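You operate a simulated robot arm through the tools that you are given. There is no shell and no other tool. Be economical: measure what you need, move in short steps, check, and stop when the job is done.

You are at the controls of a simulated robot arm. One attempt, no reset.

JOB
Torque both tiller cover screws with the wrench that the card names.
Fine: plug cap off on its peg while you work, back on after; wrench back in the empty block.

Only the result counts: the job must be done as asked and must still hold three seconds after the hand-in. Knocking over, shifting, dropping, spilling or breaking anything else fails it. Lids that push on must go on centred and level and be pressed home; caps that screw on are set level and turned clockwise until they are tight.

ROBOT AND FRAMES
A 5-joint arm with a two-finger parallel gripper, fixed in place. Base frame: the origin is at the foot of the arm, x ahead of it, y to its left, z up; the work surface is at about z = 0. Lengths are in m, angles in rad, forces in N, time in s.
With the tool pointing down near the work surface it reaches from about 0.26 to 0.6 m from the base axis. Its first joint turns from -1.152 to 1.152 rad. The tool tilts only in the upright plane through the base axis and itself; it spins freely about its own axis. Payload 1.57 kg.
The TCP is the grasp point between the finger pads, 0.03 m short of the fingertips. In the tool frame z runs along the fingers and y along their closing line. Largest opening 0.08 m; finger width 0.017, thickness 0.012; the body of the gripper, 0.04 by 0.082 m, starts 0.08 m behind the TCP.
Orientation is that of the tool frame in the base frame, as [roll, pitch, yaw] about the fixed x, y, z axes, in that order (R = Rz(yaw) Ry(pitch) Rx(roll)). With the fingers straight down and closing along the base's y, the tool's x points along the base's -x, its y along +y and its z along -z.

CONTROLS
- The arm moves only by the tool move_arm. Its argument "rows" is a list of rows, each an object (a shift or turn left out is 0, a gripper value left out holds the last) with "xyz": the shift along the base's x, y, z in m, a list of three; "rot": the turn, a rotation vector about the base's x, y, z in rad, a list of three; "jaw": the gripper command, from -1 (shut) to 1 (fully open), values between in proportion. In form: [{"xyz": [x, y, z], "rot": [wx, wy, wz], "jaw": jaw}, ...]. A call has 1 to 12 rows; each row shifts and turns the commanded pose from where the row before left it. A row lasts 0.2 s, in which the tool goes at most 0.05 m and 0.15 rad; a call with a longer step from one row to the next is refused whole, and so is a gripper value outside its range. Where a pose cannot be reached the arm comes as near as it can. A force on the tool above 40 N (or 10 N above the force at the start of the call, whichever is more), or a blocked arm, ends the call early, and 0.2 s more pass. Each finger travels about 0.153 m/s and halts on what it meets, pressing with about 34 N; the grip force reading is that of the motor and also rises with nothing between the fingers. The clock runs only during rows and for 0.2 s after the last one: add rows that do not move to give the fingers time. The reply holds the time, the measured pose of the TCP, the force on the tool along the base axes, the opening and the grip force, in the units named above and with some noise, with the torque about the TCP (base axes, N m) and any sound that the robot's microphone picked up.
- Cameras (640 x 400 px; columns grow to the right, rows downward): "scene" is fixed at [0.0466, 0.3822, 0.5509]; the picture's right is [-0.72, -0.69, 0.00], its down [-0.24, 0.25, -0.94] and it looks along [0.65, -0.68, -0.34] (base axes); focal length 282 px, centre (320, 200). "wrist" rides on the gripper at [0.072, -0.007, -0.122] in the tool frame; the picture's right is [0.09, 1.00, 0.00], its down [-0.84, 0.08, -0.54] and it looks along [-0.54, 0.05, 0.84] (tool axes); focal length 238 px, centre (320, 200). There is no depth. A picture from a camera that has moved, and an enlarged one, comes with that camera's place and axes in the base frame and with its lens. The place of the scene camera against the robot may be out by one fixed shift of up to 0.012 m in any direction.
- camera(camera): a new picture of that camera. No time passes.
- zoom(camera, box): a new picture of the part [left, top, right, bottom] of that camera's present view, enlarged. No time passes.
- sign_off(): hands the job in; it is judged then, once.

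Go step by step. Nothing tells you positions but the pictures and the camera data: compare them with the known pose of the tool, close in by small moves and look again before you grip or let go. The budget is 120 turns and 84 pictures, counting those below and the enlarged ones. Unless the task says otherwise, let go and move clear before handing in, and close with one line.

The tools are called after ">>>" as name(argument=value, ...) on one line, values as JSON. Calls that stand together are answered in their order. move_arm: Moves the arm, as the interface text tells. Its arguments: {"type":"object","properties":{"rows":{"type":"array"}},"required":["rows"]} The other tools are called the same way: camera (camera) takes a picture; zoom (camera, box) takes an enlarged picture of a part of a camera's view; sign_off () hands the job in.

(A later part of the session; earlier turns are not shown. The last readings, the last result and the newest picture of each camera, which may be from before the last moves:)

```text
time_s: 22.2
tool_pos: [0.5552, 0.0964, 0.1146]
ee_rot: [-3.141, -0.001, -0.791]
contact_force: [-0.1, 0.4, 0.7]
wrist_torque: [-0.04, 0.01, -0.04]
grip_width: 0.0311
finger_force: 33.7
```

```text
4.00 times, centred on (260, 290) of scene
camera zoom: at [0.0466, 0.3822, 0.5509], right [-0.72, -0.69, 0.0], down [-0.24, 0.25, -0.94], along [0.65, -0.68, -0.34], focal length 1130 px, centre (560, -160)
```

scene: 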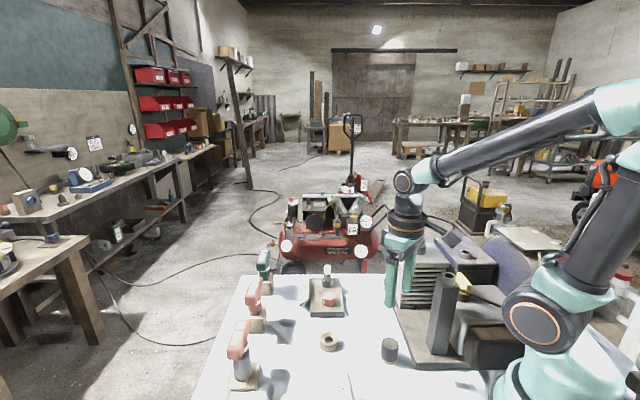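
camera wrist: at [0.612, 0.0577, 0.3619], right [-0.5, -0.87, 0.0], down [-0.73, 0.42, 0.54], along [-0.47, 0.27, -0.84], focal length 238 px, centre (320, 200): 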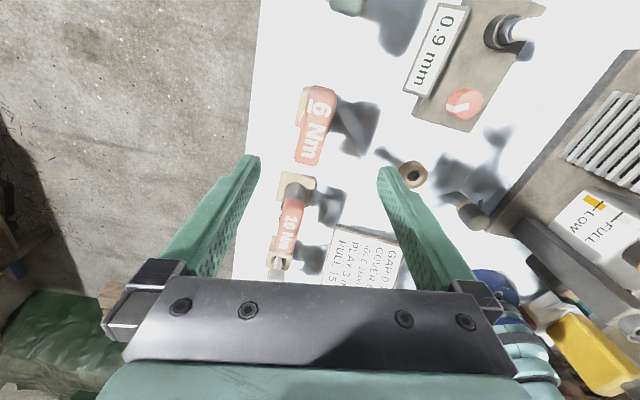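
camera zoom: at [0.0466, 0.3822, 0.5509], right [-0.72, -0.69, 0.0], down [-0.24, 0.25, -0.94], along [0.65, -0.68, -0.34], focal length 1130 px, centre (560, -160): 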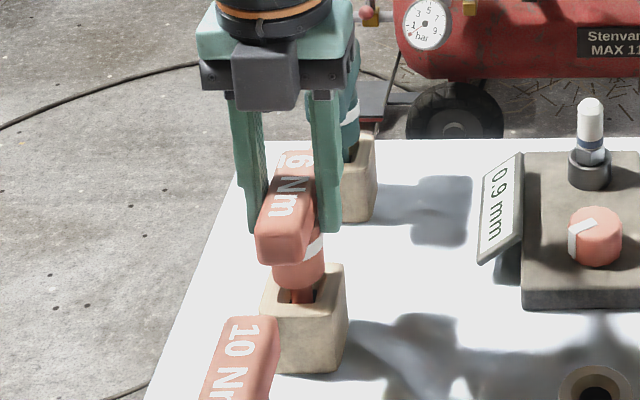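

Gripped across the bar at 31 mm, and the wrist view shows both fingers against it. I'll lift straight up.

>>> move_arm(rows=[{"xyz": [0, 0, 0.005]}, {"xyz": [0, 0, 0.015]}, {"xyz": [0, 0, 0.03]}, {"xyz": [0, 0, 0.04]}, {"xyz": [0, 0, 0.04]}, {"xyz": [0, 0, 0.04]}, {}])

>>> camera(camera="scene")

>>> zoom(camera="scene", box=[215, 160, 305, 350])

```text
time_s: 23.8
tool_pos: [0.5533, 0.0993, 0.2856]
ee_rot: [3.138, 0.001, -0.791]
contact_force: [0.3, 0.1, -2.3]
wrist_torque: [-0.03, 0.01, 0.0]
grip_width: 0.0311
finger_force: 34.3
```

```text
35 pictures are left
```

scene: 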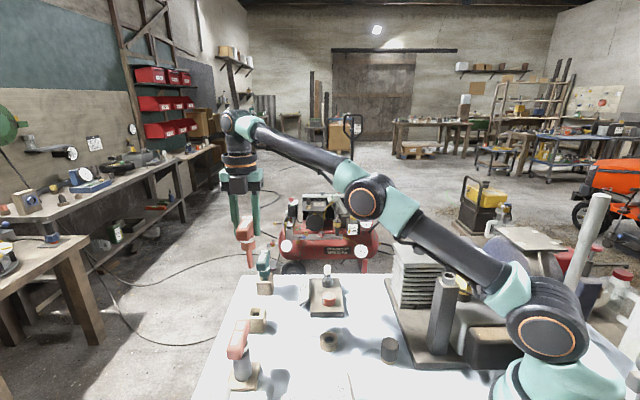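

```text
2.11 times, centred on (260, 255) of scene
camera zoom: at [0.0466, 0.3822, 0.5509], right [-0.72, -0.69, 0.0], down [-0.24, 0.25, -0.94], along [0.65, -0.68, -0.34], focal length 595 px, centre (446, 84)
```

zoom: 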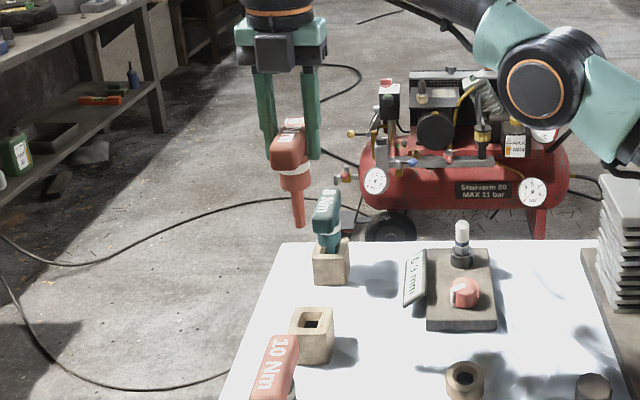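

The wrench is out and hanging straight. The cover screws triangulate to (0.209, -0.300) and (0.269, -0.359) with tops at about z = 0.18. I'll rise and travel high to the far screw.

>>> move_arm(rows=[{"xyz": [0, 0, 0.04]}, {"xyz": [0, 0, 0.045]}, {"xyz": [-0.03, -0.03, 0.025]}, {"xyz": [-0.028, -0.04, 0]}, {"xyz": [-0.028, -0.04, 0]}, {"xyz": [-0.028, -0.04, 0]}, {"xyz": [-0.028, -0.04, 0]}, {"xyz": [-0.028, -0.04, 0]}, {"xyz": [-0.028, -0.04, 0]}, {"xyz": [-0.028, -0.04, 0]}, {"xyz": [-0.02, -0.04, 0]}, {}])

>>> move_arm(rows=[{"xyz": [-0.019, -0.04, 0]}, {"xyz": [-0.019, -0.04, 0]}, {"xyz": [0, -0.028, -0.02]}, {}, {}])

>>> camera(camera="wrist")

>>> camera(camera="scene")

```text
time_s: 26.4
tool_pos: [0.2973, -0.232, 0.3675]
ee_rot: [3.141, -0.001, -0.797]
contact_force: [0.3, 0.3, -2.4]
wrist_torque: [-0.04, 0.02, 0.01]
grip_width: 0.0308
finger_force: 33.6
out of reach, approached as far as the arm can: row 1, 2, 11
```

```text
time_s: 27.6
tool_pos: [0.3149, -0.2473, 0.3489]
ee_rot: [-3.141, 0.0, -0.797]
contact_force: [-0.1, -0.4, -2.8]
wrist_torque: [-0.02, -0.01, 0.02]
grip_width: 0.0308
finger_force: 33.8
out of reach, approached as far as the arm can: row 1, 2, 3
```

```text
33 pictures are left
camera wrist: at [0.371, -0.2941, 0.4714], right [-0.65, -0.76, 0.0], down [-0.64, 0.54, 0.54], along [-0.41, 0.35, -0.84], focal length 238 px, centre (320, 200)
```

wrist: 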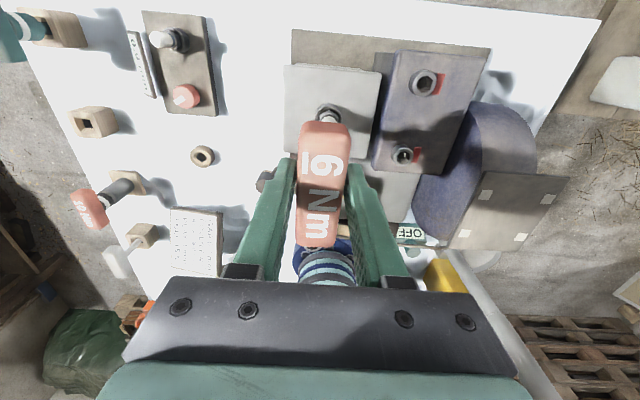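

```text
32 pictures are left
```

scene: 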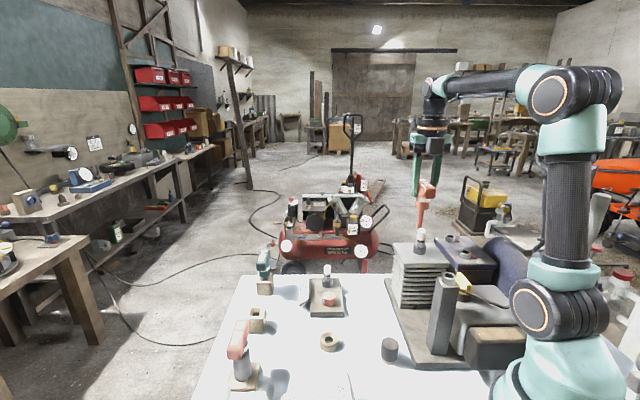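

It seems the spin joint hit its end at this yaw. I'll rise a little and turn the tool -60°, which is harmless for a hex, and then continue.

>>> move_arm(rows=[{"xyz": [0, 0, 0.03]}, {"rot": [0, 0, -0.1496]}, {"rot": [0, 0, -0.1496]}, {"rot": [0, 0, -0.1496]}, {"rot": [0, 0, -0.1496]}, {"rot": [0, 0, -0.1496]}, {"rot": [0, 0, -0.1496]}, {"rot": [0, 0, -0.1496]}, {}])

```text
time_s: 29.6
tool_pos: [0.3152, -0.2504, 0.3783]
ee_rot: [3.141, -0.001, -1.84]
contact_force: [-0.8, -0.1, -2.6]
wrist_torque: [0.03, 0.03, 0.01]
grip_width: 0.0309
finger_force: 34.2
```

>>> move_arm(rows=[{"xyz": [-0.01, -0.03, 0]}, {"xyz": [-0.015, -0.03, 0]}, {"xyz": [-0.015, -0.03, 0]}, {"xyz": [-0.005, -0.0186, -0.02]}, {"xyz": [0, 0, -0.03]}, {}, {}])

>>> camera(camera="wrist")

>>> zoom(camera="scene", box=[400, 160, 520, 280])

```text
time_s: 31.2
tool_pos: [0.2705, -0.3579, 0.3283]
ee_rot: [-3.14, -0.001, -1.838]
contact_force: [0.8, 0.0, -2.1]
wrist_torque: [0.02, -0.02, -0.02]
grip_width: 0.0308
finger_force: 34.1
```

```text
31 pictures are left
camera wrist: at [0.258, -0.428, 0.4506], right [-0.98, 0.17, 0.0], down [0.15, 0.83, 0.54], along [0.09, 0.53, -0.84], focal length 238 px, centre (320, 200)
```

wrist: 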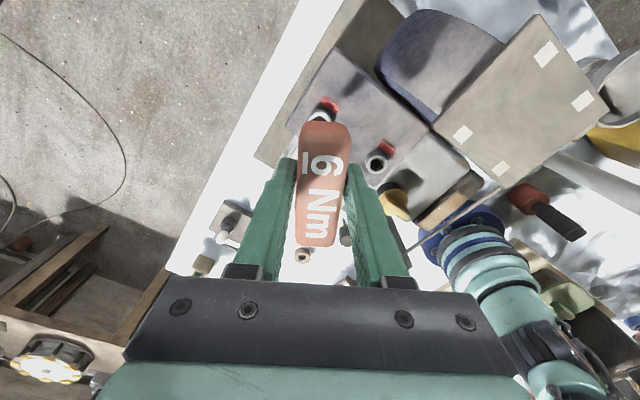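

```text
3.33 times, centred on (460, 220) of scene
camera zoom: at [0.0466, 0.3822, 0.5509], right [-0.72, -0.69, 0.0], down [-0.24, 0.25, -0.94], along [0.65, -0.68, -0.34], focal length 942 px, centre (-147, 133)
```

zoom: 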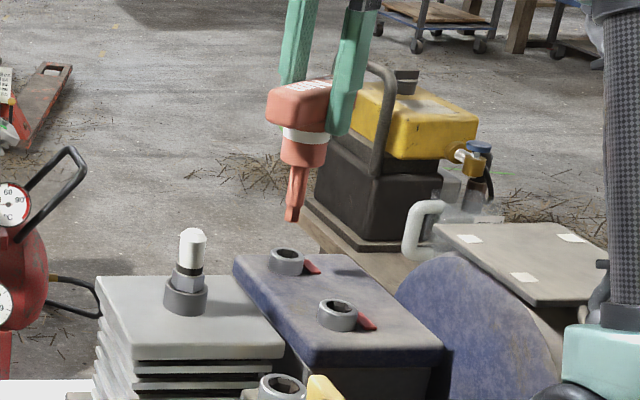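

>>> zoom(camera="scene", box=[430, 200, 470, 245])

>>> zoom(camera="wrist", box=[280, 80, 400, 180])

```text
8.89 times, centred on (450, 222) of scene
camera zoom: at [0.0466, 0.3822, 0.5509], right [-0.72, -0.69, 0.0], down [-0.24, 0.25, -0.94], along [0.65, -0.68, -0.34], focal length 2511 px, centre (-836, 0)
```

zoom: 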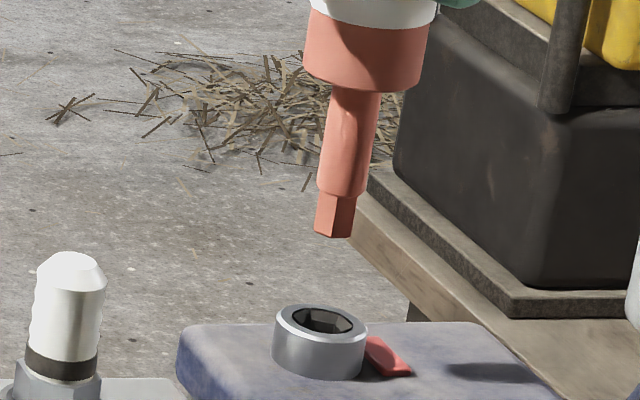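

```text
4.00 times, centred on (340, 130) of wrist
camera zoom: at [0.258, -0.428, 0.4506], right [-0.98, 0.17, 0.0], down [0.15, 0.83, 0.54], along [0.09, 0.53, -0.84], focal length 953 px, centre (240, 480)
```

zoom: 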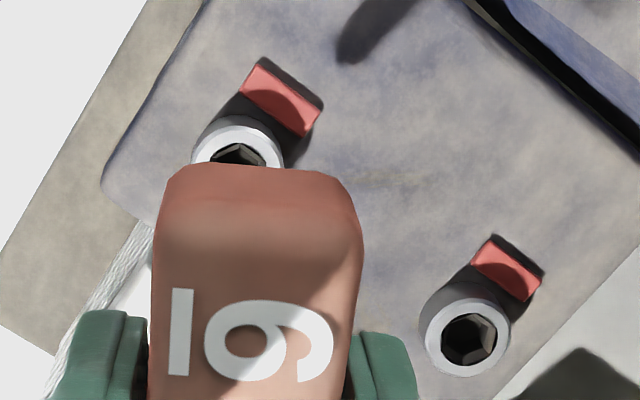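

The bit is close above the far screw. The wrist view suggests the screw is about 5 mm further to -y, so I'll shift there, lower to just above it and compare.

>>> move_arm(rows=[{"xyz": [0, -0.005, -0.01]}, {"xyz": [0, 0, -0.01]}, {}])

>>> zoom(camera="scene", box=[430, 210, 470, 255])

>>> zoom(camera="wrist", box=[280, 80, 400, 180])

```text
time_s: 32.0
tool_pos: [0.2694, -0.3635, 0.3074]
ee_rot: [3.141, 0.001, -1.836]
contact_force: [-0.2, 1.1, -1.7]
wrist_torque: [-0.01, -0.02, 0.0]
grip_width: 0.0311
finger_force: 33.9
```

```text
8.89 times, centred on (450, 232) of scene
camera zoom: at [0.0466, 0.3822, 0.5509], right [-0.72, -0.69, 0.0], down [-0.24, 0.25, -0.94], along [0.65, -0.68, -0.34], focal length 2511 px, centre (-836, -89)
```

zoom: 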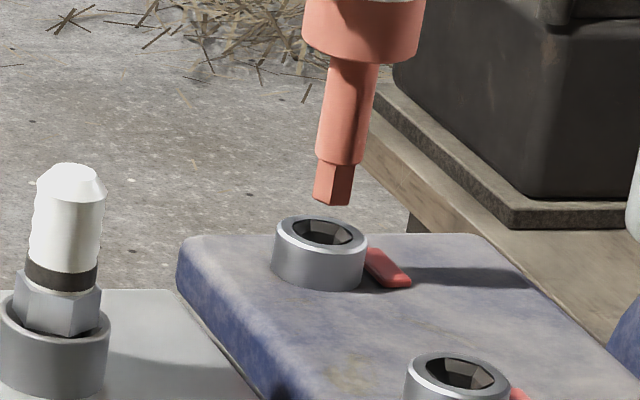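

```text
4.00 times, centred on (340, 130) of wrist
camera zoom: at [0.2573, -0.4335, 0.4299], right [-0.98, 0.17, 0.0], down [0.15, 0.83, 0.54], along [0.09, 0.53, -0.84], focal length 953 px, centre (240, 480)
```

zoom: 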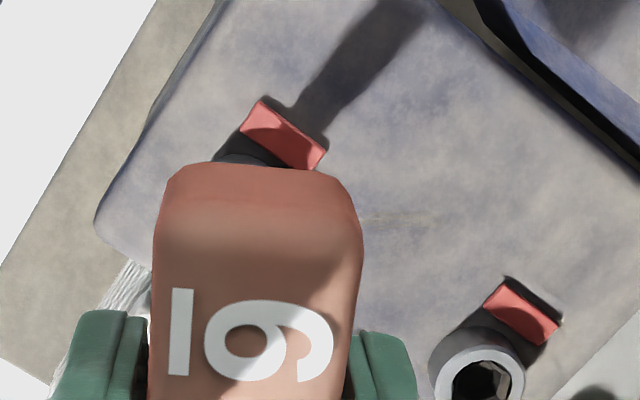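

I'll shift +1.6 mm in x and lower in small steps to feel for contact.

>>> move_arm(rows=[{"xyz": [0.0016, 0, -0.003]}, {"xyz": [0, 0, -0.002]}, {"xyz": [0, 0, -0.002]}, {"xyz": [0, 0, -0.002]}, {}])

>>> zoom(camera="scene", box=[430, 210, 470, 255])

```text
time_s: 33.2
tool_pos: [0.271, -0.3628, 0.3]
ee_rot: [-3.141, 0.0, -1.839]
contact_force: [-0.6, -0.6, -2.5]
wrist_torque: [-0.01, -0.03, 0.02]
grip_width: 0.031
finger_force: 33.6
```

```text
8.89 times, centred on (450, 232) of scene
camera zoom: at [0.0466, 0.3822, 0.5509], right [-0.72, -0.69, 0.0], down [-0.24, 0.25, -0.94], along [0.65, -0.68, -0.34], focal length 2511 px, centre (-836, -89)
```

zoom: 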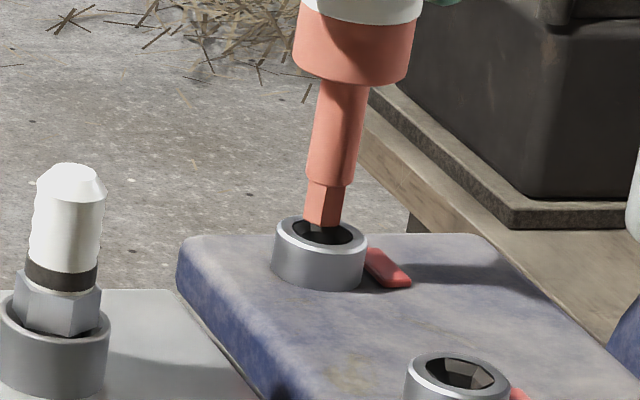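

Well aligned over the opening; continuing down.

>>> move_arm(rows=[{"xyz": [0, 0, -0.002]}, {"xyz": [0, 0, -0.002]}, {"xyz": [0, 0, -0.002]}, {"xyz": [0, 0, -0.002]}, {}])

>>> zoom(camera="scene", box=[430, 210, 470, 255])

```text
time_s: 34.4
tool_pos: [0.2702, -0.3634, 0.2938]
ee_rot: [-3.139, -0.002, -1.839]
contact_force: [-5.5, 10.8, 36.9]
wrist_torque: [1.15, 0.39, 0.03]
grip_width: 0.0311
finger_force: 34.0
```

```text
8.89 times, centred on (450, 232) of scene
camera zoom: at [0.0465, 0.3824, 0.5508], right [-0.72, -0.69, 0.0], down [-0.24, 0.25, -0.94], along [0.65, -0.68, -0.34], focal length 2511 px, centre (-836, -89)
```

zoom: 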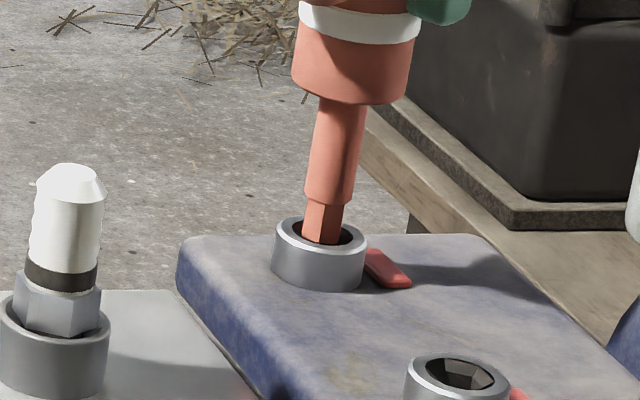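

Contact on the socket rim, with the side force pushing the bit toward +y and -x. I'll ease up, shift that way and lower again.

>>> move_arm(rows=[{"xyz": [0, 0, 0.003]}, {"xyz": [-0.0007, 0.0015, 0]}, {"xyz": [0, 0, -0.001]}, {"xyz": [0, 0, -0.001]}, {"xyz": [0, 0, -0.001]}, {}])

```text
time_s: 35.8
tool_pos: [0.2705, -0.3621, 0.2913]
ee_rot: [-3.139, 0.0, -1.839]
contact_force: [-8.1, -2.9, 12.8]
wrist_torque: [-0.28, 0.91, 0.03]
grip_width: 0.0311
finger_force: 34.4
```

>>> move_arm(rows=[{"xyz": [-0.0012, -0.0003, 0]}, {"xyz": [0, 0, -0.001]}, {"xyz": [0, 0, -0.001]}, {}])

```text
time_s: 36.8
tool_pos: [0.2701, -0.3606, 0.2913]
ee_rot: [-3.136, -0.003, -1.835]
contact_force: [2.7, 6.3, 32.2]
wrist_torque: [0.76, -0.21, 0.07]
grip_width: 0.0312
finger_force: 34.1
```

The bit is on the hex edge now. I'll lighten the pressure slightly and turn clockwise to find the flats.

>>> move_arm(rows=[{"xyz": [0, 0.0005, 0.0008]}, {"rot": [0, 0, -0.06]}, {"rot": [0, 0, -0.06]}, {"rot": [0, 0, -0.06]}, {}])

```text
time_s: 38.0
tool_pos: [0.2691, -0.3633, 0.2925]
ee_rot: [-3.137, -0.003, -2.019]
contact_force: [-7.9, -1.6, 29.4]
wrist_torque: [-0.06, 0.84, 0.07]
grip_width: 0.0308
finger_force: 33.8
```

>>> move_arm(rows=[{"xyz": [-0.0006, 0, 0]}, {"rot": [0, 0, -0.06]}, {"rot": [0, 0, -0.06]}, {"rot": [0, 0, -0.06]}, {}])

>>> zoom(camera="scene", box=[430, 210, 470, 255])

```text
time_s: 39.2
tool_pos: [0.2698, -0.3618, 0.292]
ee_rot: [-3.137, -0.001, -2.198]
contact_force: [-3.5, 1.2, 30.7]
wrist_torque: [0.32, 0.27, 0.04]
grip_width: 0.0312
finger_force: 34.1
```

```text
8.89 times, centred on (450, 232) of scene
camera zoom: at [0.0465, 0.3823, 0.5508], right [-0.72, -0.69, 0.0], down [-0.24, 0.25, -0.94], along [0.65, -0.68, -0.34], focal length 2511 px, centre (-836, -89)
```

zoom: 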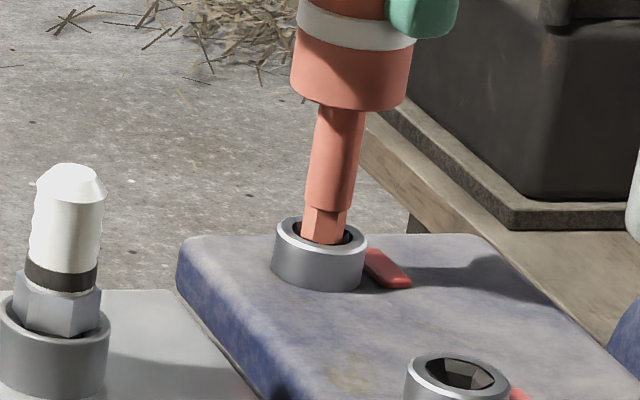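

>>> move_arm(rows=[{"xyz": [-0.0003, 0, 0]}, {"rot": [0, 0, -0.06]}, {"rot": [0, 0, -0.06]}, {"rot": [0, 0, -0.06]}, {"rot": [0, 0, -0.06]}, {}])

>>> move_arm(rows=[{"rot": [0, 0, -0.06]}, {"rot": [0, 0, -0.06]}, {"rot": [0, 0, -0.06]}, {"rot": [0, 0, -0.06]}, {}])

```text
time_s: 40.6
tool_pos: [0.2676, -0.3617, 0.2914]
ee_rot: [-3.14, 0.002, -2.439]
contact_force: [0.0, 6.7, 28.5]
wrist_torque: [0.8, -0.08, 0.05]
grip_width: 0.0312
finger_force: 34.5
```

```text
time_s: 41.8
tool_pos: [0.2691, -0.362, 0.2906]
ee_rot: [-3.14, -0.002, -2.678]
contact_force: [-9.5, 4.0, 27.9]
wrist_torque: [0.5, 0.87, 0.06]
grip_width: 0.031
finger_force: 33.7
```

>>> move_arm(rows=[{"xyz": [-0.001, 0.0005, 0]}, {}, {"rot": [0, 0, -0.06]}, {"rot": [0, 0, -0.06]}, {}])

>>> zoom(camera="scene", box=[430, 210, 470, 255])

```text
time_s: 43.0
tool_pos: [0.2667, -0.3611, 0.2906]
ee_rot: [-3.139, 0.002, -2.799]
contact_force: [-1.4, 1.6, 24.4]
wrist_torque: [0.07, 0.02, 0.02]
grip_width: 0.0312
finger_force: 33.8
```

```text
8.89 times, centred on (450, 232) of scene
camera zoom: at [0.0465, 0.3823, 0.5509], right [-0.72, -0.69, 0.0], down [-0.24, 0.25, -0.94], along [0.65, -0.68, -0.34], focal length 2511 px, centre (-836, -89)
```

zoom: 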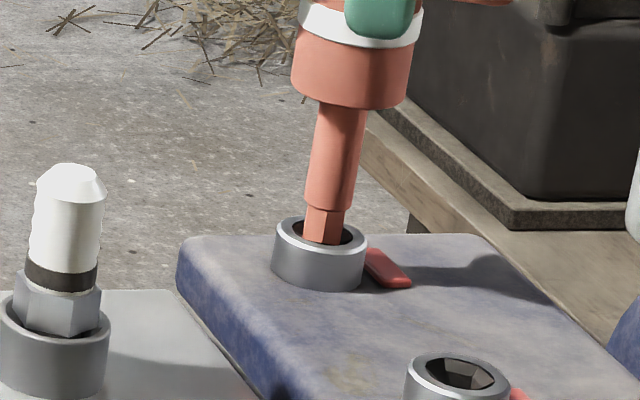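

Lateral force is now near zero, so the bit is centred. I'll keep turning clockwise and watch for it to drop in.

>>> move_arm(rows=[{"rot": [0, 0, -0.05]}, {"rot": [0, 0, -0.05]}, {"rot": [0, 0, -0.05]}, {}])

>>> move_arm(rows=[{"rot": [0, 0, -0.05]}, {"rot": [0, 0, -0.05]}, {"rot": [0, 0, -0.05]}, {}])

```text
time_s: 44.0
tool_pos: [0.2681, -0.3615, 0.2902]
ee_rot: [-3.139, 0.001, -2.947]
contact_force: [1.5, 6.9, 27.9]
wrist_torque: [0.76, -0.26, 0.06]
grip_width: 0.031
finger_force: 34.0
```

```text
time_s: 45.0
tool_pos: [0.2671, -0.3605, 0.29]
ee_rot: [3.141, -0.001, -3.101]
contact_force: [2.1, 4.4, 16.3]
wrist_torque: [0.53, -0.32, 0.01]
grip_width: 0.0311
finger_force: 34.3
```

>>> move_arm(rows=[{"xyz": [0.0002, 0.0005, 0]}, {"xyz": [0, 0, -0.001]}, {"xyz": [0, 0, -0.001]}, {}])

>>> zoom(camera="wrist", box=[230, 60, 450, 200])

```text
time_s: 46.0
tool_pos: [0.2676, -0.3607, 0.2911]
ee_rot: [-3.138, 0.002, -3.099]
contact_force: [-11.8, 3.0, 35.1]
wrist_torque: [0.47, 1.02, 0.04]
grip_width: 0.0311
finger_force: 34.0
```

```text
2.86 times, centred on (340, 130) of wrist
camera zoom: at [0.1961, -0.3696, 0.4129], right [-0.13, 0.99, 0.0], down [0.83, 0.11, 0.54], along [0.54, 0.07, -0.84], focal length 681 px, centre (263, 400)
```

zoom: 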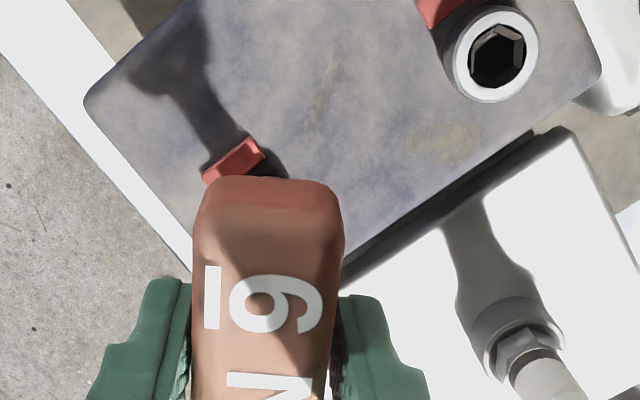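

I'll zoom the visible screw's hex and the bit's faces to match angles instead of hunting blind.

>>> zoom(camera="wrist", box=[405, 60, 435, 100])

>>> move_arm(rows=[{"xyz": [0, 0, 0.01]}, {"xyz": [0, 0, 0.02]}, {"xyz": [0.02, 0.02, 0.01]}, {"xyz": [0.02, 0.02, 0.0]}, {}])

>>> zoom(camera="wrist", box=[200, 40, 320, 130])

>>> zoom(camera="scene", box=[425, 180, 475, 260])

```text
10.00 times, centred on (420, 80) of wrist
camera zoom: at [0.1961, -0.3696, 0.4129], right [-0.13, 0.99, 0.0], down [0.83, 0.11, 0.54], along [0.54, 0.07, -0.84], focal length 2384 px, centre (-680, 1400)
```

zoom: 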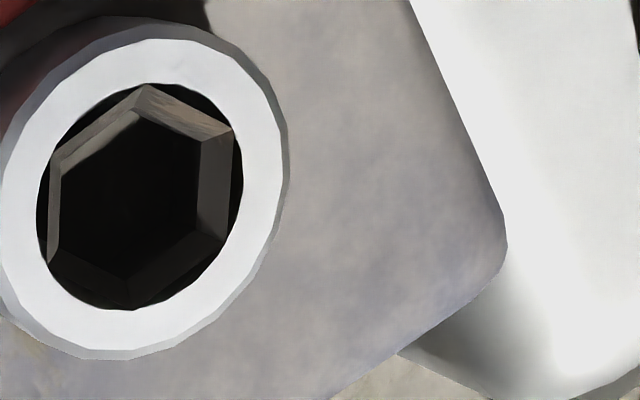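

```text
time_s: 47.2
tool_pos: [0.3068, -0.3209, 0.3264]
ee_rot: [3.141, 0.001, -3.099]
contact_force: [0.0, 0.8, -1.6]
wrist_torque: [0.01, 0.02, -0.01]
grip_width: 0.0309
finger_force: 33.9
```

```text
4.44 times, centred on (260, 85) of wrist
camera zoom: at [0.2372, -0.3294, 0.4491], right [-0.14, 0.99, 0.0], down [0.83, 0.11, 0.54], along [0.54, 0.07, -0.84], focal length 1059 px, centre (587, 711)
```

zoom: 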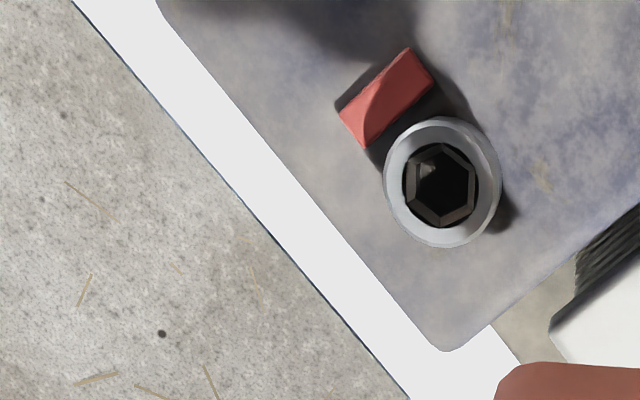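

```text
5.00 times, centred on (450, 220) of scene
camera zoom: at [0.0466, 0.3822, 0.5509], right [-0.72, -0.69, 0.0], down [-0.24, 0.25, -0.94], along [0.65, -0.68, -0.34], focal length 1412 px, centre (-330, 100)
```

zoom: 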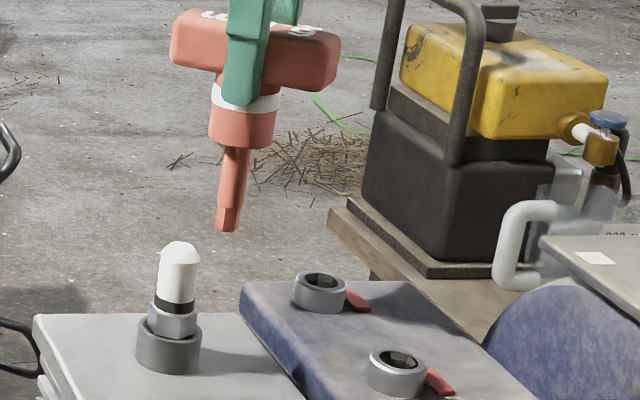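

>>> zoom(camera="scene", box=[424, 211, 440, 229])

```text
16.00 times, centred on (432, 220) of scene
camera zoom: at [0.0466, 0.3822, 0.5509], right [-0.72, -0.69, 0.0], down [-0.24, 0.25, -0.94], along [0.65, -0.68, -0.34], focal length 4519 px, centre (-1472, -120)
```

zoom: 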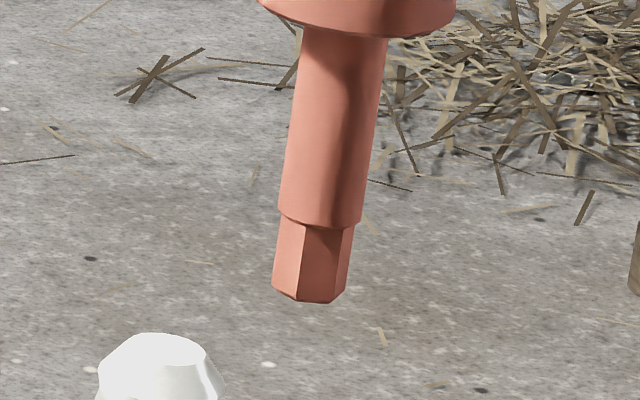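

>>> zoom(camera="wrist", box=[271, 70, 303, 93])

```text
16.00 times, centred on (287, 82) of wrist
camera zoom: at [0.2372, -0.3294, 0.4491], right [-0.14, 0.99, 0.0], down [0.83, 0.11, 0.54], along [0.54, 0.07, -0.84], focal length 3814 px, centre (848, 2096)
```

zoom: 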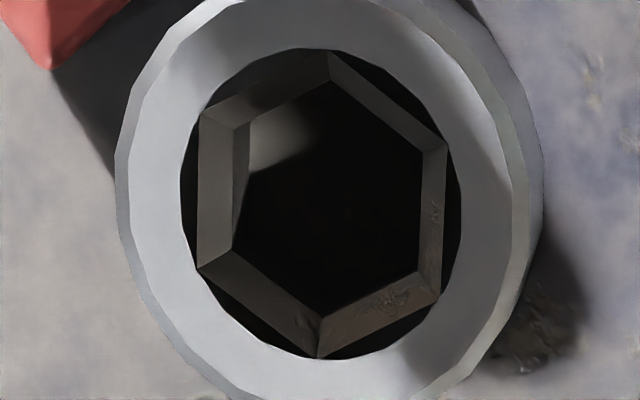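

The far screw's hex vertices lie at about 1° and the bit's vertices at the bar direction plus 30°. The needed tool yaw is about -2.60, so I'll return over the screw at that angle and lower.

>>> move_arm(rows=[{"xyz": [-0.02, -0.02, 0], "rot": [0, 0, 0.125]}, {"xyz": [-0.0202, -0.0205, 0], "rot": [0, 0, 0.125]}, {"rot": [0, 0, 0.125]}, {"rot": [0, 0, 0.124]}, {"xyz": [0, 0, -0.02]}, {"xyz": [0, 0, -0.012]}, {"xyz": [0, 0, -0.002]}, {}])

>>> move_arm(rows=[{"xyz": [0, 0, -0.001]}, {"xyz": [0, 0, -0.001]}, {"xyz": [0, 0, -0.001]}, {}])

```text
time_s: 49.0
tool_pos: [0.2678, -0.361, 0.2938]
ee_rot: [3.14, -0.001, -2.6]
contact_force: [-0.2, 0.0, -2.1]
wrist_torque: [0.01, 0.0, 0.05]
grip_width: 0.0309
finger_force: 33.9
```

```text
time_s: 50.0
tool_pos: [0.2675, -0.3608, 0.2905]
ee_rot: [-3.141, 0.0, -2.599]
contact_force: [-0.3, -0.1, -2.1]
wrist_torque: [-0.01, -0.01, 0.0]
grip_width: 0.031
finger_force: 34.3
```

>>> move_arm(rows=[{"xyz": [0, 0, -0.001]}, {"xyz": [0, 0, -0.001]}, {"xyz": [0, 0, -0.001]}, {}])

```text
time_s: 51.0
tool_pos: [0.2677, -0.3609, 0.2878]
ee_rot: [-3.141, 0.0, -2.6]
contact_force: [-0.4, 0.0, -1.4]
wrist_torque: [-0.02, 0.04, 0.02]
grip_width: 0.031
finger_force: 34.1
```

The bit has gone below the earlier stop with no force, so it's entering the hex. Continuing down until it bottoms.

>>> move_arm(rows=[{"xyz": [0, 0, -0.0015]}, {"xyz": [0, 0, -0.0015]}, {"xyz": [0, 0, -0.0015]}, {"xyz": [0, 0, -0.0015]}, {"xyz": [0, 0, -0.0015]}, {}])

```text
time_s: 52.4
tool_pos: [0.2674, -0.3621, 0.2835]
ee_rot: [-3.134, 0.0, -2.598]
contact_force: [-6.1, 7.4, 38.6]
wrist_torque: [0.83, 0.44, 0.02]
grip_width: 0.0311
finger_force: 33.9
```

Bottomed about 7 mm into the hex. I'll ease the pressure and start turning clockwise, watching torque and sound.

>>> move_arm(rows=[{"xyz": [-0.0004, 0.0006, 0.0025]}, {"rot": [0, 0, -0.06]}, {"rot": [0, 0, -0.06]}, {"rot": [0, 0, -0.06]}, {}])

```text
time_s: 53.6
tool_pos: [0.2687, -0.3604, 0.2836]
ee_rot: [-3.14, 0.001, -2.781]
contact_force: [2.6, -5.1, 14.0]
wrist_torque: [-0.42, -0.39, -0.02]
grip_width: 0.0308
finger_force: 34.1
```

>>> move_arm(rows=[{"rot": [0, 0, -0.08]}, {"rot": [0, 0, -0.08]}, {"rot": [0, 0, -0.08]}, {"rot": [0, 0, -0.08]}, {"rot": [0, 0, -0.08]}, {}])

>>> zoom(camera="scene", box=[430, 210, 470, 255])

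```text
time_s: 55.0
tool_pos: [0.2682, -0.3599, 0.2843]
ee_rot: [-3.141, 0.0, 3.103]
contact_force: [3.5, 13.5, 19.7]
wrist_torque: [1.39, -0.46, 0.08]
grip_width: 0.0309
finger_force: 33.8
```

```text
8.89 times, centred on (450, 232) of scene
camera zoom: at [0.0465, 0.3823, 0.5509], right [-0.72, -0.69, 0.0], down [-0.24, 0.25, -0.94], along [0.65, -0.68, -0.34], focal length 2511 px, centre (-836, -89)
```

zoom: 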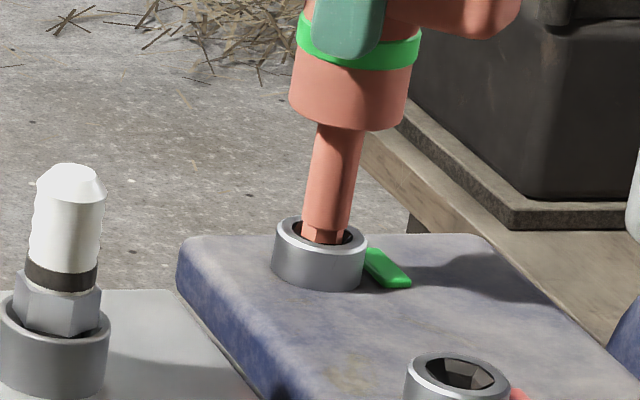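

Green: the tab and the wrench ring show the far screw is torqued. I'll lift out, and go above the near screw at its matching angle.

>>> move_arm(rows=[{"xyz": [0, 0.0005, 0.004]}, {"xyz": [0, 0, 0.01]}, {"xyz": [0, 0, 0.025]}, {"xyz": [-0.02, 0.02, 0], "rot": [0, 0, -0.108]}, {"xyz": [-0.02, 0.02, 0], "rot": [0, 0, -0.107]}, {"xyz": [-0.0199, 0.0222, 0]}, {"xyz": [0, 0, -0.01]}, {}, {}])

>>> zoom(camera="scene", box=[445, 215, 485, 265])

>>> zoom(camera="wrist", box=[260, 60, 380, 160])

```text
time_s: 57.0
tool_pos: [0.2068, -0.297, 0.3107]
ee_rot: [3.142, 0.0, 2.888]
contact_force: [-0.1, 0.6, -2.5]
wrist_torque: [0.01, 0.04, -0.03]
grip_width: 0.0308
finger_force: 34.0
```

```text
8.00 times, centred on (465, 240) of scene
camera zoom: at [0.0466, 0.3822, 0.5509], right [-0.72, -0.69, 0.0], down [-0.24, 0.25, -0.94], along [0.65, -0.68, -0.34], focal length 2260 px, centre (-840, -120)
```

zoom: 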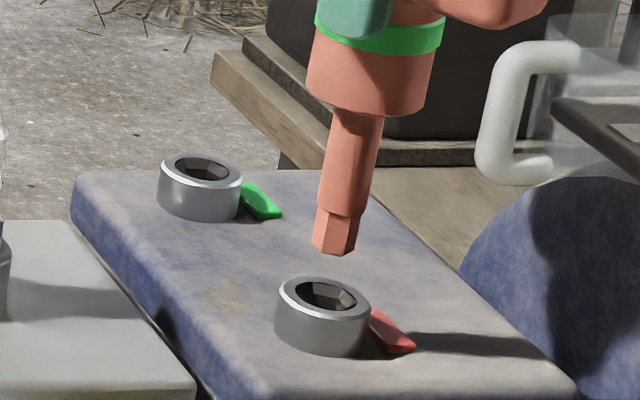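

```text
4.00 times, centred on (320, 110) of wrist
camera zoom: at [0.1368, -0.2852, 0.4333], right [0.16, 0.99, 0.0], down [0.83, -0.13, 0.54], along [0.54, -0.09, -0.84], focal length 953 px, centre (320, 560)
```

zoom: 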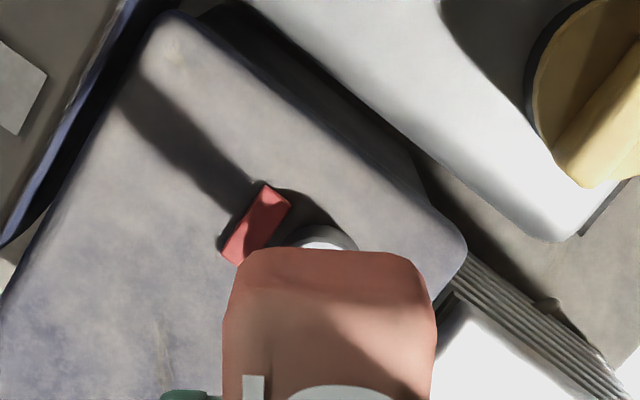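

Aligned within about a millimetre in both views. Lowering in small steps.

>>> move_arm(rows=[{"xyz": [0, 0, -0.01]}, {"xyz": [0, 0, -0.003]}, {"xyz": [0, 0, -0.0015]}, {"xyz": [0, 0, -0.0015]}, {"xyz": [0, 0, -0.0015]}, {"xyz": [0, 0, -0.0015]}, {}])

```text
time_s: 58.6
tool_pos: [0.2073, -0.2983, 0.2936]
ee_rot: [-3.141, -0.001, 2.889]
contact_force: [-0.4, -0.2, -2.6]
wrist_torque: [0.02, 0.04, 0.02]
grip_width: 0.0313
finger_force: 34.3
```

>>> move_arm(rows=[{"xyz": [0, 0, -0.0012]}, {"xyz": [0, 0, -0.0012]}, {"xyz": [0, 0, -0.0012]}, {"xyz": [0, 0, -0.0012]}, {}])

```text
time_s: 59.8
tool_pos: [0.2072, -0.297, 0.2902]
ee_rot: [-3.14, 0.002, 2.889]
contact_force: [-7.8, 5.5, 29.9]
wrist_torque: [0.54, 0.65, 0.05]
grip_width: 0.0308
finger_force: 33.7
```

>>> move_arm(rows=[{"xyz": [0, 0, 0.003]}, {"xyz": [-0.0011, 0.0008, 0]}, {"xyz": [0, 0, -0.0012]}, {"xyz": [0, 0, -0.0012]}, {"xyz": [0, 0, -0.0012]}, {}])

```text
time_s: 61.2
tool_pos: [0.2064, -0.2978, 0.2895]
ee_rot: [-3.137, 0.004, 2.891]
contact_force: [3.2, 10.1, 36.0]
wrist_torque: [0.89, -0.4, 0.08]
grip_width: 0.0313
finger_force: 34.0
```

>>> move_arm(rows=[{"xyz": [0, 0, 0.003]}, {"xyz": [0.0003, 0.0012, 0]}, {"xyz": [0, 0, -0.0012]}, {"xyz": [0, 0, -0.0012]}, {}])

```text
time_s: 62.4
tool_pos: [0.2063, -0.2966, 0.2893]
ee_rot: [-3.138, 0.005, 2.889]
contact_force: [-2.2, -9.3, 17.8]
wrist_torque: [-0.97, 0.11, -0.04]
grip_width: 0.031
finger_force: 34.4
```

>>> move_arm(rows=[{"xyz": [-0.0001, -0.0007, 0]}, {"rot": [0, 0, 0.04]}, {"rot": [0, 0, 0.04]}, {}])

```text
time_s: 63.4
tool_pos: [0.2071, -0.2965, 0.2907]
ee_rot: [-3.139, 0.002, 2.971]
contact_force: [2.9, 1.9, 26.5]
wrist_torque: [0.1, -0.36, 0.02]
grip_width: 0.031
finger_force: 34.4
```

>>> move_arm(rows=[{"rot": [0, 0, -0.05]}, {"rot": [0, 0, -0.05]}, {"rot": [0, 0, -0.05]}, {}])

```text
time_s: 64.4
tool_pos: [0.2068, -0.2975, 0.2892]
ee_rot: [-3.14, 0.002, 2.818]
contact_force: [0.2, 3.5, 26.2]
wrist_torque: [0.18, -0.25, 0.01]
grip_width: 0.0308
finger_force: 33.8
```

>>> move_arm(rows=[{"rot": [0, 0, -0.05]}, {"rot": [0, 0, -0.05]}, {}])

```text
time_s: 65.2
tool_pos: [0.2075, -0.2977, 0.2892]
ee_rot: [3.142, 0.001, 2.72]
contact_force: [3.2, 3.3, 22.5]
wrist_torque: [0.31, -0.36, 0.03]
grip_width: 0.0308
finger_force: 33.6
```

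Going back to the calculated angle (2.872) with this centred position, re-entering from just above.

>>> move_arm(rows=[{"xyz": [0, 0, 0.004]}, {"rot": [0, 0, 0.076]}, {"rot": [0, 0, 0.076]}, {"xyz": [0.0002, 0.0002, -0.0012]}, {"xyz": [0, 0, -0.0012]}, {"xyz": [0, 0, -0.0012]}, {}])

```text
time_s: 66.8
tool_pos: [0.2061, -0.2962, 0.2881]
ee_rot: [-3.139, 0.001, 2.87]
contact_force: [-3.1, -1.3, 6.7]
wrist_torque: [-0.09, 0.22, 0.01]
grip_width: 0.0307
finger_force: 33.4
```

Lower and with little force now, so it looks to be going in. A bit further.

>>> move_arm(rows=[{"xyz": [-0.0003, -0.0001, -0.001]}, {"xyz": [0, 0, -0.001]}, {"xyz": [0, 0, -0.001]}, {}])

```text
time_s: 67.9
tool_pos: [0.2063, -0.2969, 0.2885]
ee_rot: [-3.138, 0.002, 2.873]
contact_force: [-1.0, 1.1, 2.0]
wrist_torque: [0.13, 0.05, 0.01]
grip_width: 0.0307
finger_force: 34.2
stopped in row 4: the force on the tool passed its limit at 41 N (the readings are from after the stop); the commanded pose is now the measured one
```

>>> zoom(camera="scene", box=[453, 232, 479, 262])

```text
13.33 times, centred on (466, 247) of scene
camera zoom: at [0.0466, 0.3822, 0.5509], right [-0.72, -0.69, 0.0], down [-0.24, 0.25, -0.94], along [0.65, -0.68, -0.34], focal length 3766 px, centre (-1627, -427)
```

zoom: 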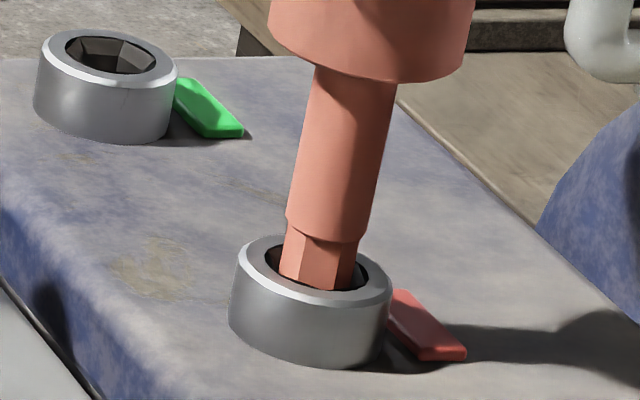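

I'll probe with a light touch: raise 2 mm, then lower in half-millimetre steps and read side forces at low load.

>>> move_arm(rows=[{"xyz": [0, 0, 0.003]}, {"xyz": [0, 0, -0.001]}, {"xyz": [0, 0, -0.001]}, {"xyz": [0, 0, -0.001]}, {"xyz": [0, 0, -0.0007]}, {}])

```text
time_s: 69.3
tool_pos: [0.2074, -0.297, 0.2881]
ee_rot: [-3.139, 0.005, 2.873]
contact_force: [-3.7, 4.2, 16.8]
wrist_torque: [0.37, 0.25, 0.01]
grip_width: 0.0309
finger_force: 33.8
```

>>> move_arm(rows=[{"xyz": [-0.0005, 0.0006, 0]}, {}, {"rot": [0, 0, -0.03]}, {}])

>>> move_arm(rows=[{"rot": [0, 0, -0.03]}, {}])

```text
time_s: 70.3
tool_pos: [0.2063, -0.2974, 0.2884]
ee_rot: [-3.137, 0.006, 2.843]
contact_force: [6.5, 6.3, 22.1]
wrist_torque: [0.41, -0.83, 0.12]
grip_width: 0.0308
finger_force: 33.8
```

```text
time_s: 70.9
tool_pos: [0.2069, -0.2971, 0.2847]
ee_rot: [-3.14, 0.003, 2.812]
contact_force: [10.4, -3.5, -9.2]
wrist_torque: [-0.21, -1.15, 0.05]
grip_width: 0.031
finger_force: 33.4
```

It dropped in (z = 0.2847). I'll centre, settle it down, then turn clockwise.

>>> move_arm(rows=[{"xyz": [0.0008, -0.0003, -0.001]}, {"xyz": [0, 0, -0.001]}, {"xyz": [0, 0, -0.001]}, {}])

```text
time_s: 71.9
tool_pos: [0.2068, -0.2963, 0.2833]
ee_rot: [-3.139, 0.002, 2.811]
contact_force: [-5.4, 1.6, 1.4]
wrist_torque: [0.14, 0.49, 0.03]
grip_width: 0.031
finger_force: 33.4
```

>>> move_arm(rows=[{"xyz": [-0.0004, 0, -0.001]}, {"rot": [0, 0, -0.08]}, {"rot": [0, 0, -0.08]}, {"rot": [0, 0, -0.08]}, {"rot": [0, 0, -0.08]}, {}])

```text
time_s: 73.3
tool_pos: [0.2072, -0.2971, 0.2832]
ee_rot: [-3.141, 0.002, 2.491]
contact_force: [6.0, 12.5, 1.7]
wrist_torque: [1.2, -0.54, 0.05]
grip_width: 0.0311
finger_force: 34.5
```

>>> move_arm(rows=[{"xyz": [0.0005, 0.001, 0]}, {"rot": [0, 0, -0.08]}, {"rot": [0, 0, -0.08]}, {}])

>>> zoom(camera="scene", box=[440, 215, 490, 265])

```text
time_s: 74.3
tool_pos: [0.2075, -0.2962, 0.2824]
ee_rot: [3.14, 0.003, 2.33]
contact_force: [-0.3, 3.4, -3.8]
wrist_torque: [0.45, 0.13, 0.04]
grip_width: 0.0309
finger_force: 33.8
```

```text
8.00 times, centred on (465, 240) of scene
camera zoom: at [0.0466, 0.3822, 0.5509], right [-0.72, -0.69, 0.0], down [-0.24, 0.25, -0.94], along [0.65, -0.68, -0.34], focal length 2260 px, centre (-840, -120)
```

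zoom: 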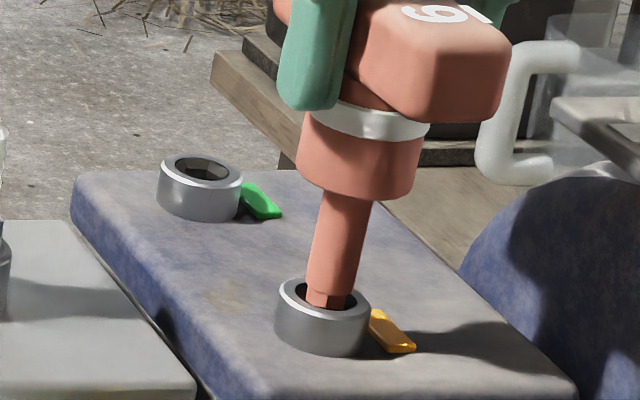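

The near tab is orange: in progress. Turning a little further.

>>> move_arm(rows=[{"rot": [0, 0, -0.05]}, {"rot": [0, 0, -0.05]}, {}])

>>> zoom(camera="scene", box=[440, 215, 490, 265])

```text
time_s: 75.1
tool_pos: [0.2072, -0.2958, 0.2836]
ee_rot: [3.141, 0.003, 2.233]
contact_force: [2.5, 4.3, -7.0]
wrist_torque: [0.45, -0.24, 0.04]
grip_width: 0.031
finger_force: 33.8
```

```text
8.00 times, centred on (465, 240) of scene
camera zoom: at [0.0466, 0.3822, 0.5509], right [-0.72, -0.69, 0.0], down [-0.24, 0.25, -0.94], along [0.65, -0.68, -0.34], focal length 2260 px, centre (-840, -120)
```

zoom: 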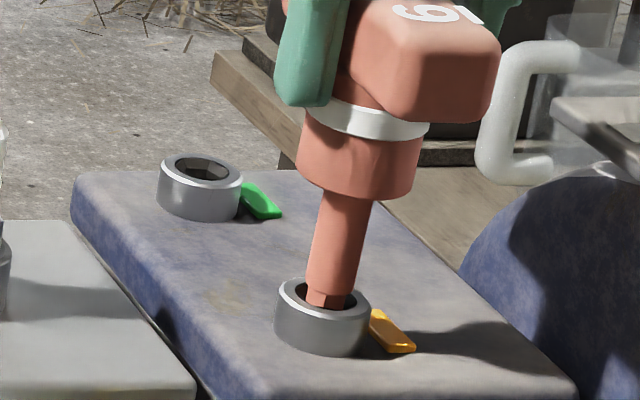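

>>> move_arm(rows=[{"xyz": [0.0002, 0.0004, -0.001], "rot": [0, 0, -0.05]}, {"rot": [0, 0, -0.05]}, {"rot": [0, 0, -0.05]}, {}])

>>> zoom(camera="scene", box=[440, 215, 490, 265])

```text
time_s: 76.1
tool_pos: [0.2087, -0.2958, 0.283]
ee_rot: [3.142, 0.005, 2.081]
contact_force: [3.6, 6.8, 14.1]
wrist_torque: [0.73, -0.38, 0.03]
grip_width: 0.031
finger_force: 33.7
```

```text
8.00 times, centred on (465, 240) of scene
camera zoom: at [0.0465, 0.3823, 0.5509], right [-0.72, -0.69, 0.0], down [-0.24, 0.25, -0.94], along [0.65, -0.68, -0.34], focal length 2260 px, centre (-840, -120)
```

zoom: 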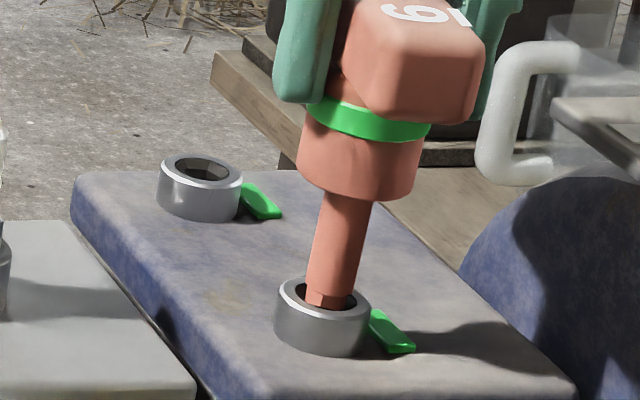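

Both tabs are green. I'll lift the wrench out and carry it back, turning to its original yaw on the way.

>>> move_arm(rows=[{"xyz": [0, 0, 0.005]}, {"xyz": [0, 0, 0.02]}, {"xyz": [0, 0, 0.038]}, {"xyz": [0, 0, 0.04], "rot": [0, 0, 0.14]}, {"rot": [0, 0, 0.148]}, {"rot": [0, 0, 0.148]}, {"rot": [0, 0, 0.148]}, {"rot": [0, 0, 0.148]}, {"rot": [0, 0, 0.148]}, {"rot": [0, 0, 0.148]}, {}])

```text
time_s: 78.5
tool_pos: [0.2066, -0.297, 0.3852]
ee_rot: [-3.138, 0.006, 3.112]
contact_force: [0.1, 0.6, -1.7]
wrist_torque: [0.01, -0.02, -0.01]
grip_width: 0.031
finger_force: 34.9
```

>>> move_arm(rows=[{"xyz": [0.0216, 0.0246, 0], "rot": [0, 0, 0.1487]}, {"xyz": [0.0216, 0.0246, 0], "rot": [0, 0, 0.1487]}, {"xyz": [0.0216, 0.0246, 0], "rot": [0, 0, 0.1487]}, {"xyz": [0.0216, 0.0246, 0], "rot": [0, 0, 0.1487]}, {"xyz": [0.0216, 0.0246, 0], "rot": [0, 0, 0.1487]}, {"xyz": [0.0216, 0.0246, 0], "rot": [0, 0, 0.1487]}, {"xyz": [0.0216, 0.0246, 0], "rot": [0, 0, 0.1487]}, {"xyz": [0.0216, 0.0246, -0.01], "rot": [0, 0, 0.1487]}, {"xyz": [0.0216, 0.0246, -0.01], "rot": [0, 0, 0.1487]}, {"xyz": [0.0216, 0.0246, -0.01], "rot": [0, 0, 0.1487]}, {}])

>>> move_arm(rows=[{"xyz": [0.0216, 0.0246, -0.01], "rot": [0, 0, 0.1487]}, {"xyz": [0.0216, 0.0246, -0.01], "rot": [0, 0, 0.1487]}, {"xyz": [0.0216, 0.0246, -0.015], "rot": [0, 0, 0.1487]}, {"xyz": [0.0216, 0.0246, -0.015], "rot": [0, 0, 0.1487]}, {"xyz": [0.0216, 0.0246, -0.015], "rot": [0, 0, 0.1487]}, {"xyz": [0.0216, 0.0246, -0.01], "rot": [0, 0, 0.1487]}, {}, {}])

```text
time_s: 80.9
tool_pos: [0.4233, -0.0493, 0.3549]
ee_rot: [-3.138, 0.002, -1.681]
contact_force: [0.5, 0.0, -1.1]
wrist_torque: [-0.01, 0.02, 0.02]
grip_width: 0.031
finger_force: 33.8
```

```text
time_s: 82.7
tool_pos: [0.5527, 0.0976, 0.2792]
ee_rot: [3.141, -0.001, -0.791]
contact_force: [-0.8, 0.7, -2.1]
wrist_torque: [-0.01, 0.01, 0.04]
grip_width: 0.0309
finger_force: 34.3
```

>>> move_arm(rows=[{"xyz": [0.0022, -0.0012, -0.03]}, {"xyz": [0, 0, -0.04]}, {}])

>>> move_arm(rows=[{}])

>>> move_arm(rows=[{}])

>>> zoom(camera="scene", box=[235, 265, 280, 335])

```text
time_s: 83.5
tool_pos: [0.5572, 0.0967, 0.2096]
ee_rot: [-3.142, 0.0, -0.793]
contact_force: [0.1, -0.7, -2.4]
wrist_torque: [-0.02, 0.0, 0.01]
grip_width: 0.0307
finger_force: 33.7
```

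```text
time_s: 83.9
tool_pos: [0.5556, 0.0971, 0.2111]
ee_rot: [-3.14, -0.001, -0.795]
contact_force: [-0.5, 0.2, -1.4]
wrist_torque: [0.0, 0.01, 0.03]
grip_width: 0.031
finger_force: 34.0
```

```text
time_s: 84.3
tool_pos: [0.5549, 0.0967, 0.2105]
ee_rot: [-3.142, 0.001, -0.795]
contact_force: [0.5, 0.2, -2.2]
wrist_torque: [0.03, 0.02, -0.03]
grip_width: 0.0308
finger_force: 33.6
```

```text
5.71 times, centred on (258, 300) of scene
camera zoom: at [0.0466, 0.3822, 0.5509], right [-0.72, -0.69, 0.0], down [-0.24, 0.25, -0.94], along [0.65, -0.68, -0.34], focal length 1614 px, centre (677, -371)
```

zoom: 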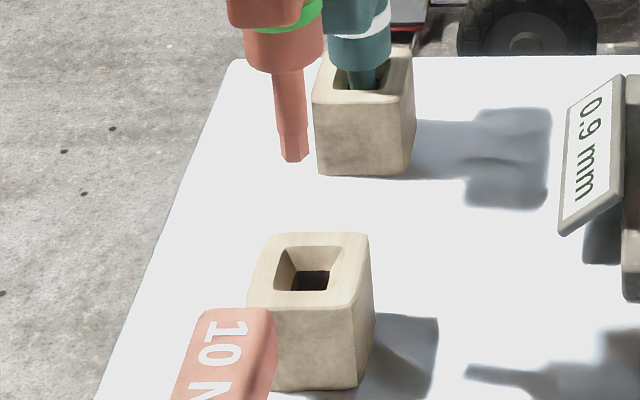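

The block's hole has a wide funnel and the bit is above it. Lowering with force watch.

>>> move_arm(rows=[{"xyz": [-0.0005, -0.0004, -0.03]}, {"xyz": [0, 0, -0.02]}, {"xyz": [0, 0, -0.01]}, {"xyz": [0, 0, -0.008]}, {"xyz": [0, 0, -0.008]}, {"xyz": [0, 0, -0.008]}, {}])

```text
time_s: 85.9
tool_pos: [0.5541, 0.0961, 0.1258]
ee_rot: [3.141, -0.001, -0.793]
contact_force: [0.8, 0.4, -3.0]
wrist_torque: [0.01, -0.01, 0.0]
grip_width: 0.0308
finger_force: 33.7
```

>>> move_arm(rows=[{"xyz": [0, 0, -0.004]}, {"xyz": [0, 0, -0.003]}, {"xyz": [0, 0, -0.002]}, {"xyz": [0, 0, -0.0015]}, {"xyz": [0, 0, -0.0015]}, {}])

```text
time_s: 87.3
tool_pos: [0.5536, 0.096, 0.1147]
ee_rot: [3.141, 0.0, -0.794]
contact_force: [-0.4, -0.6, -1.9]
wrist_torque: [-0.03, 0.02, -0.01]
grip_width: 0.0308
finger_force: 33.9
```

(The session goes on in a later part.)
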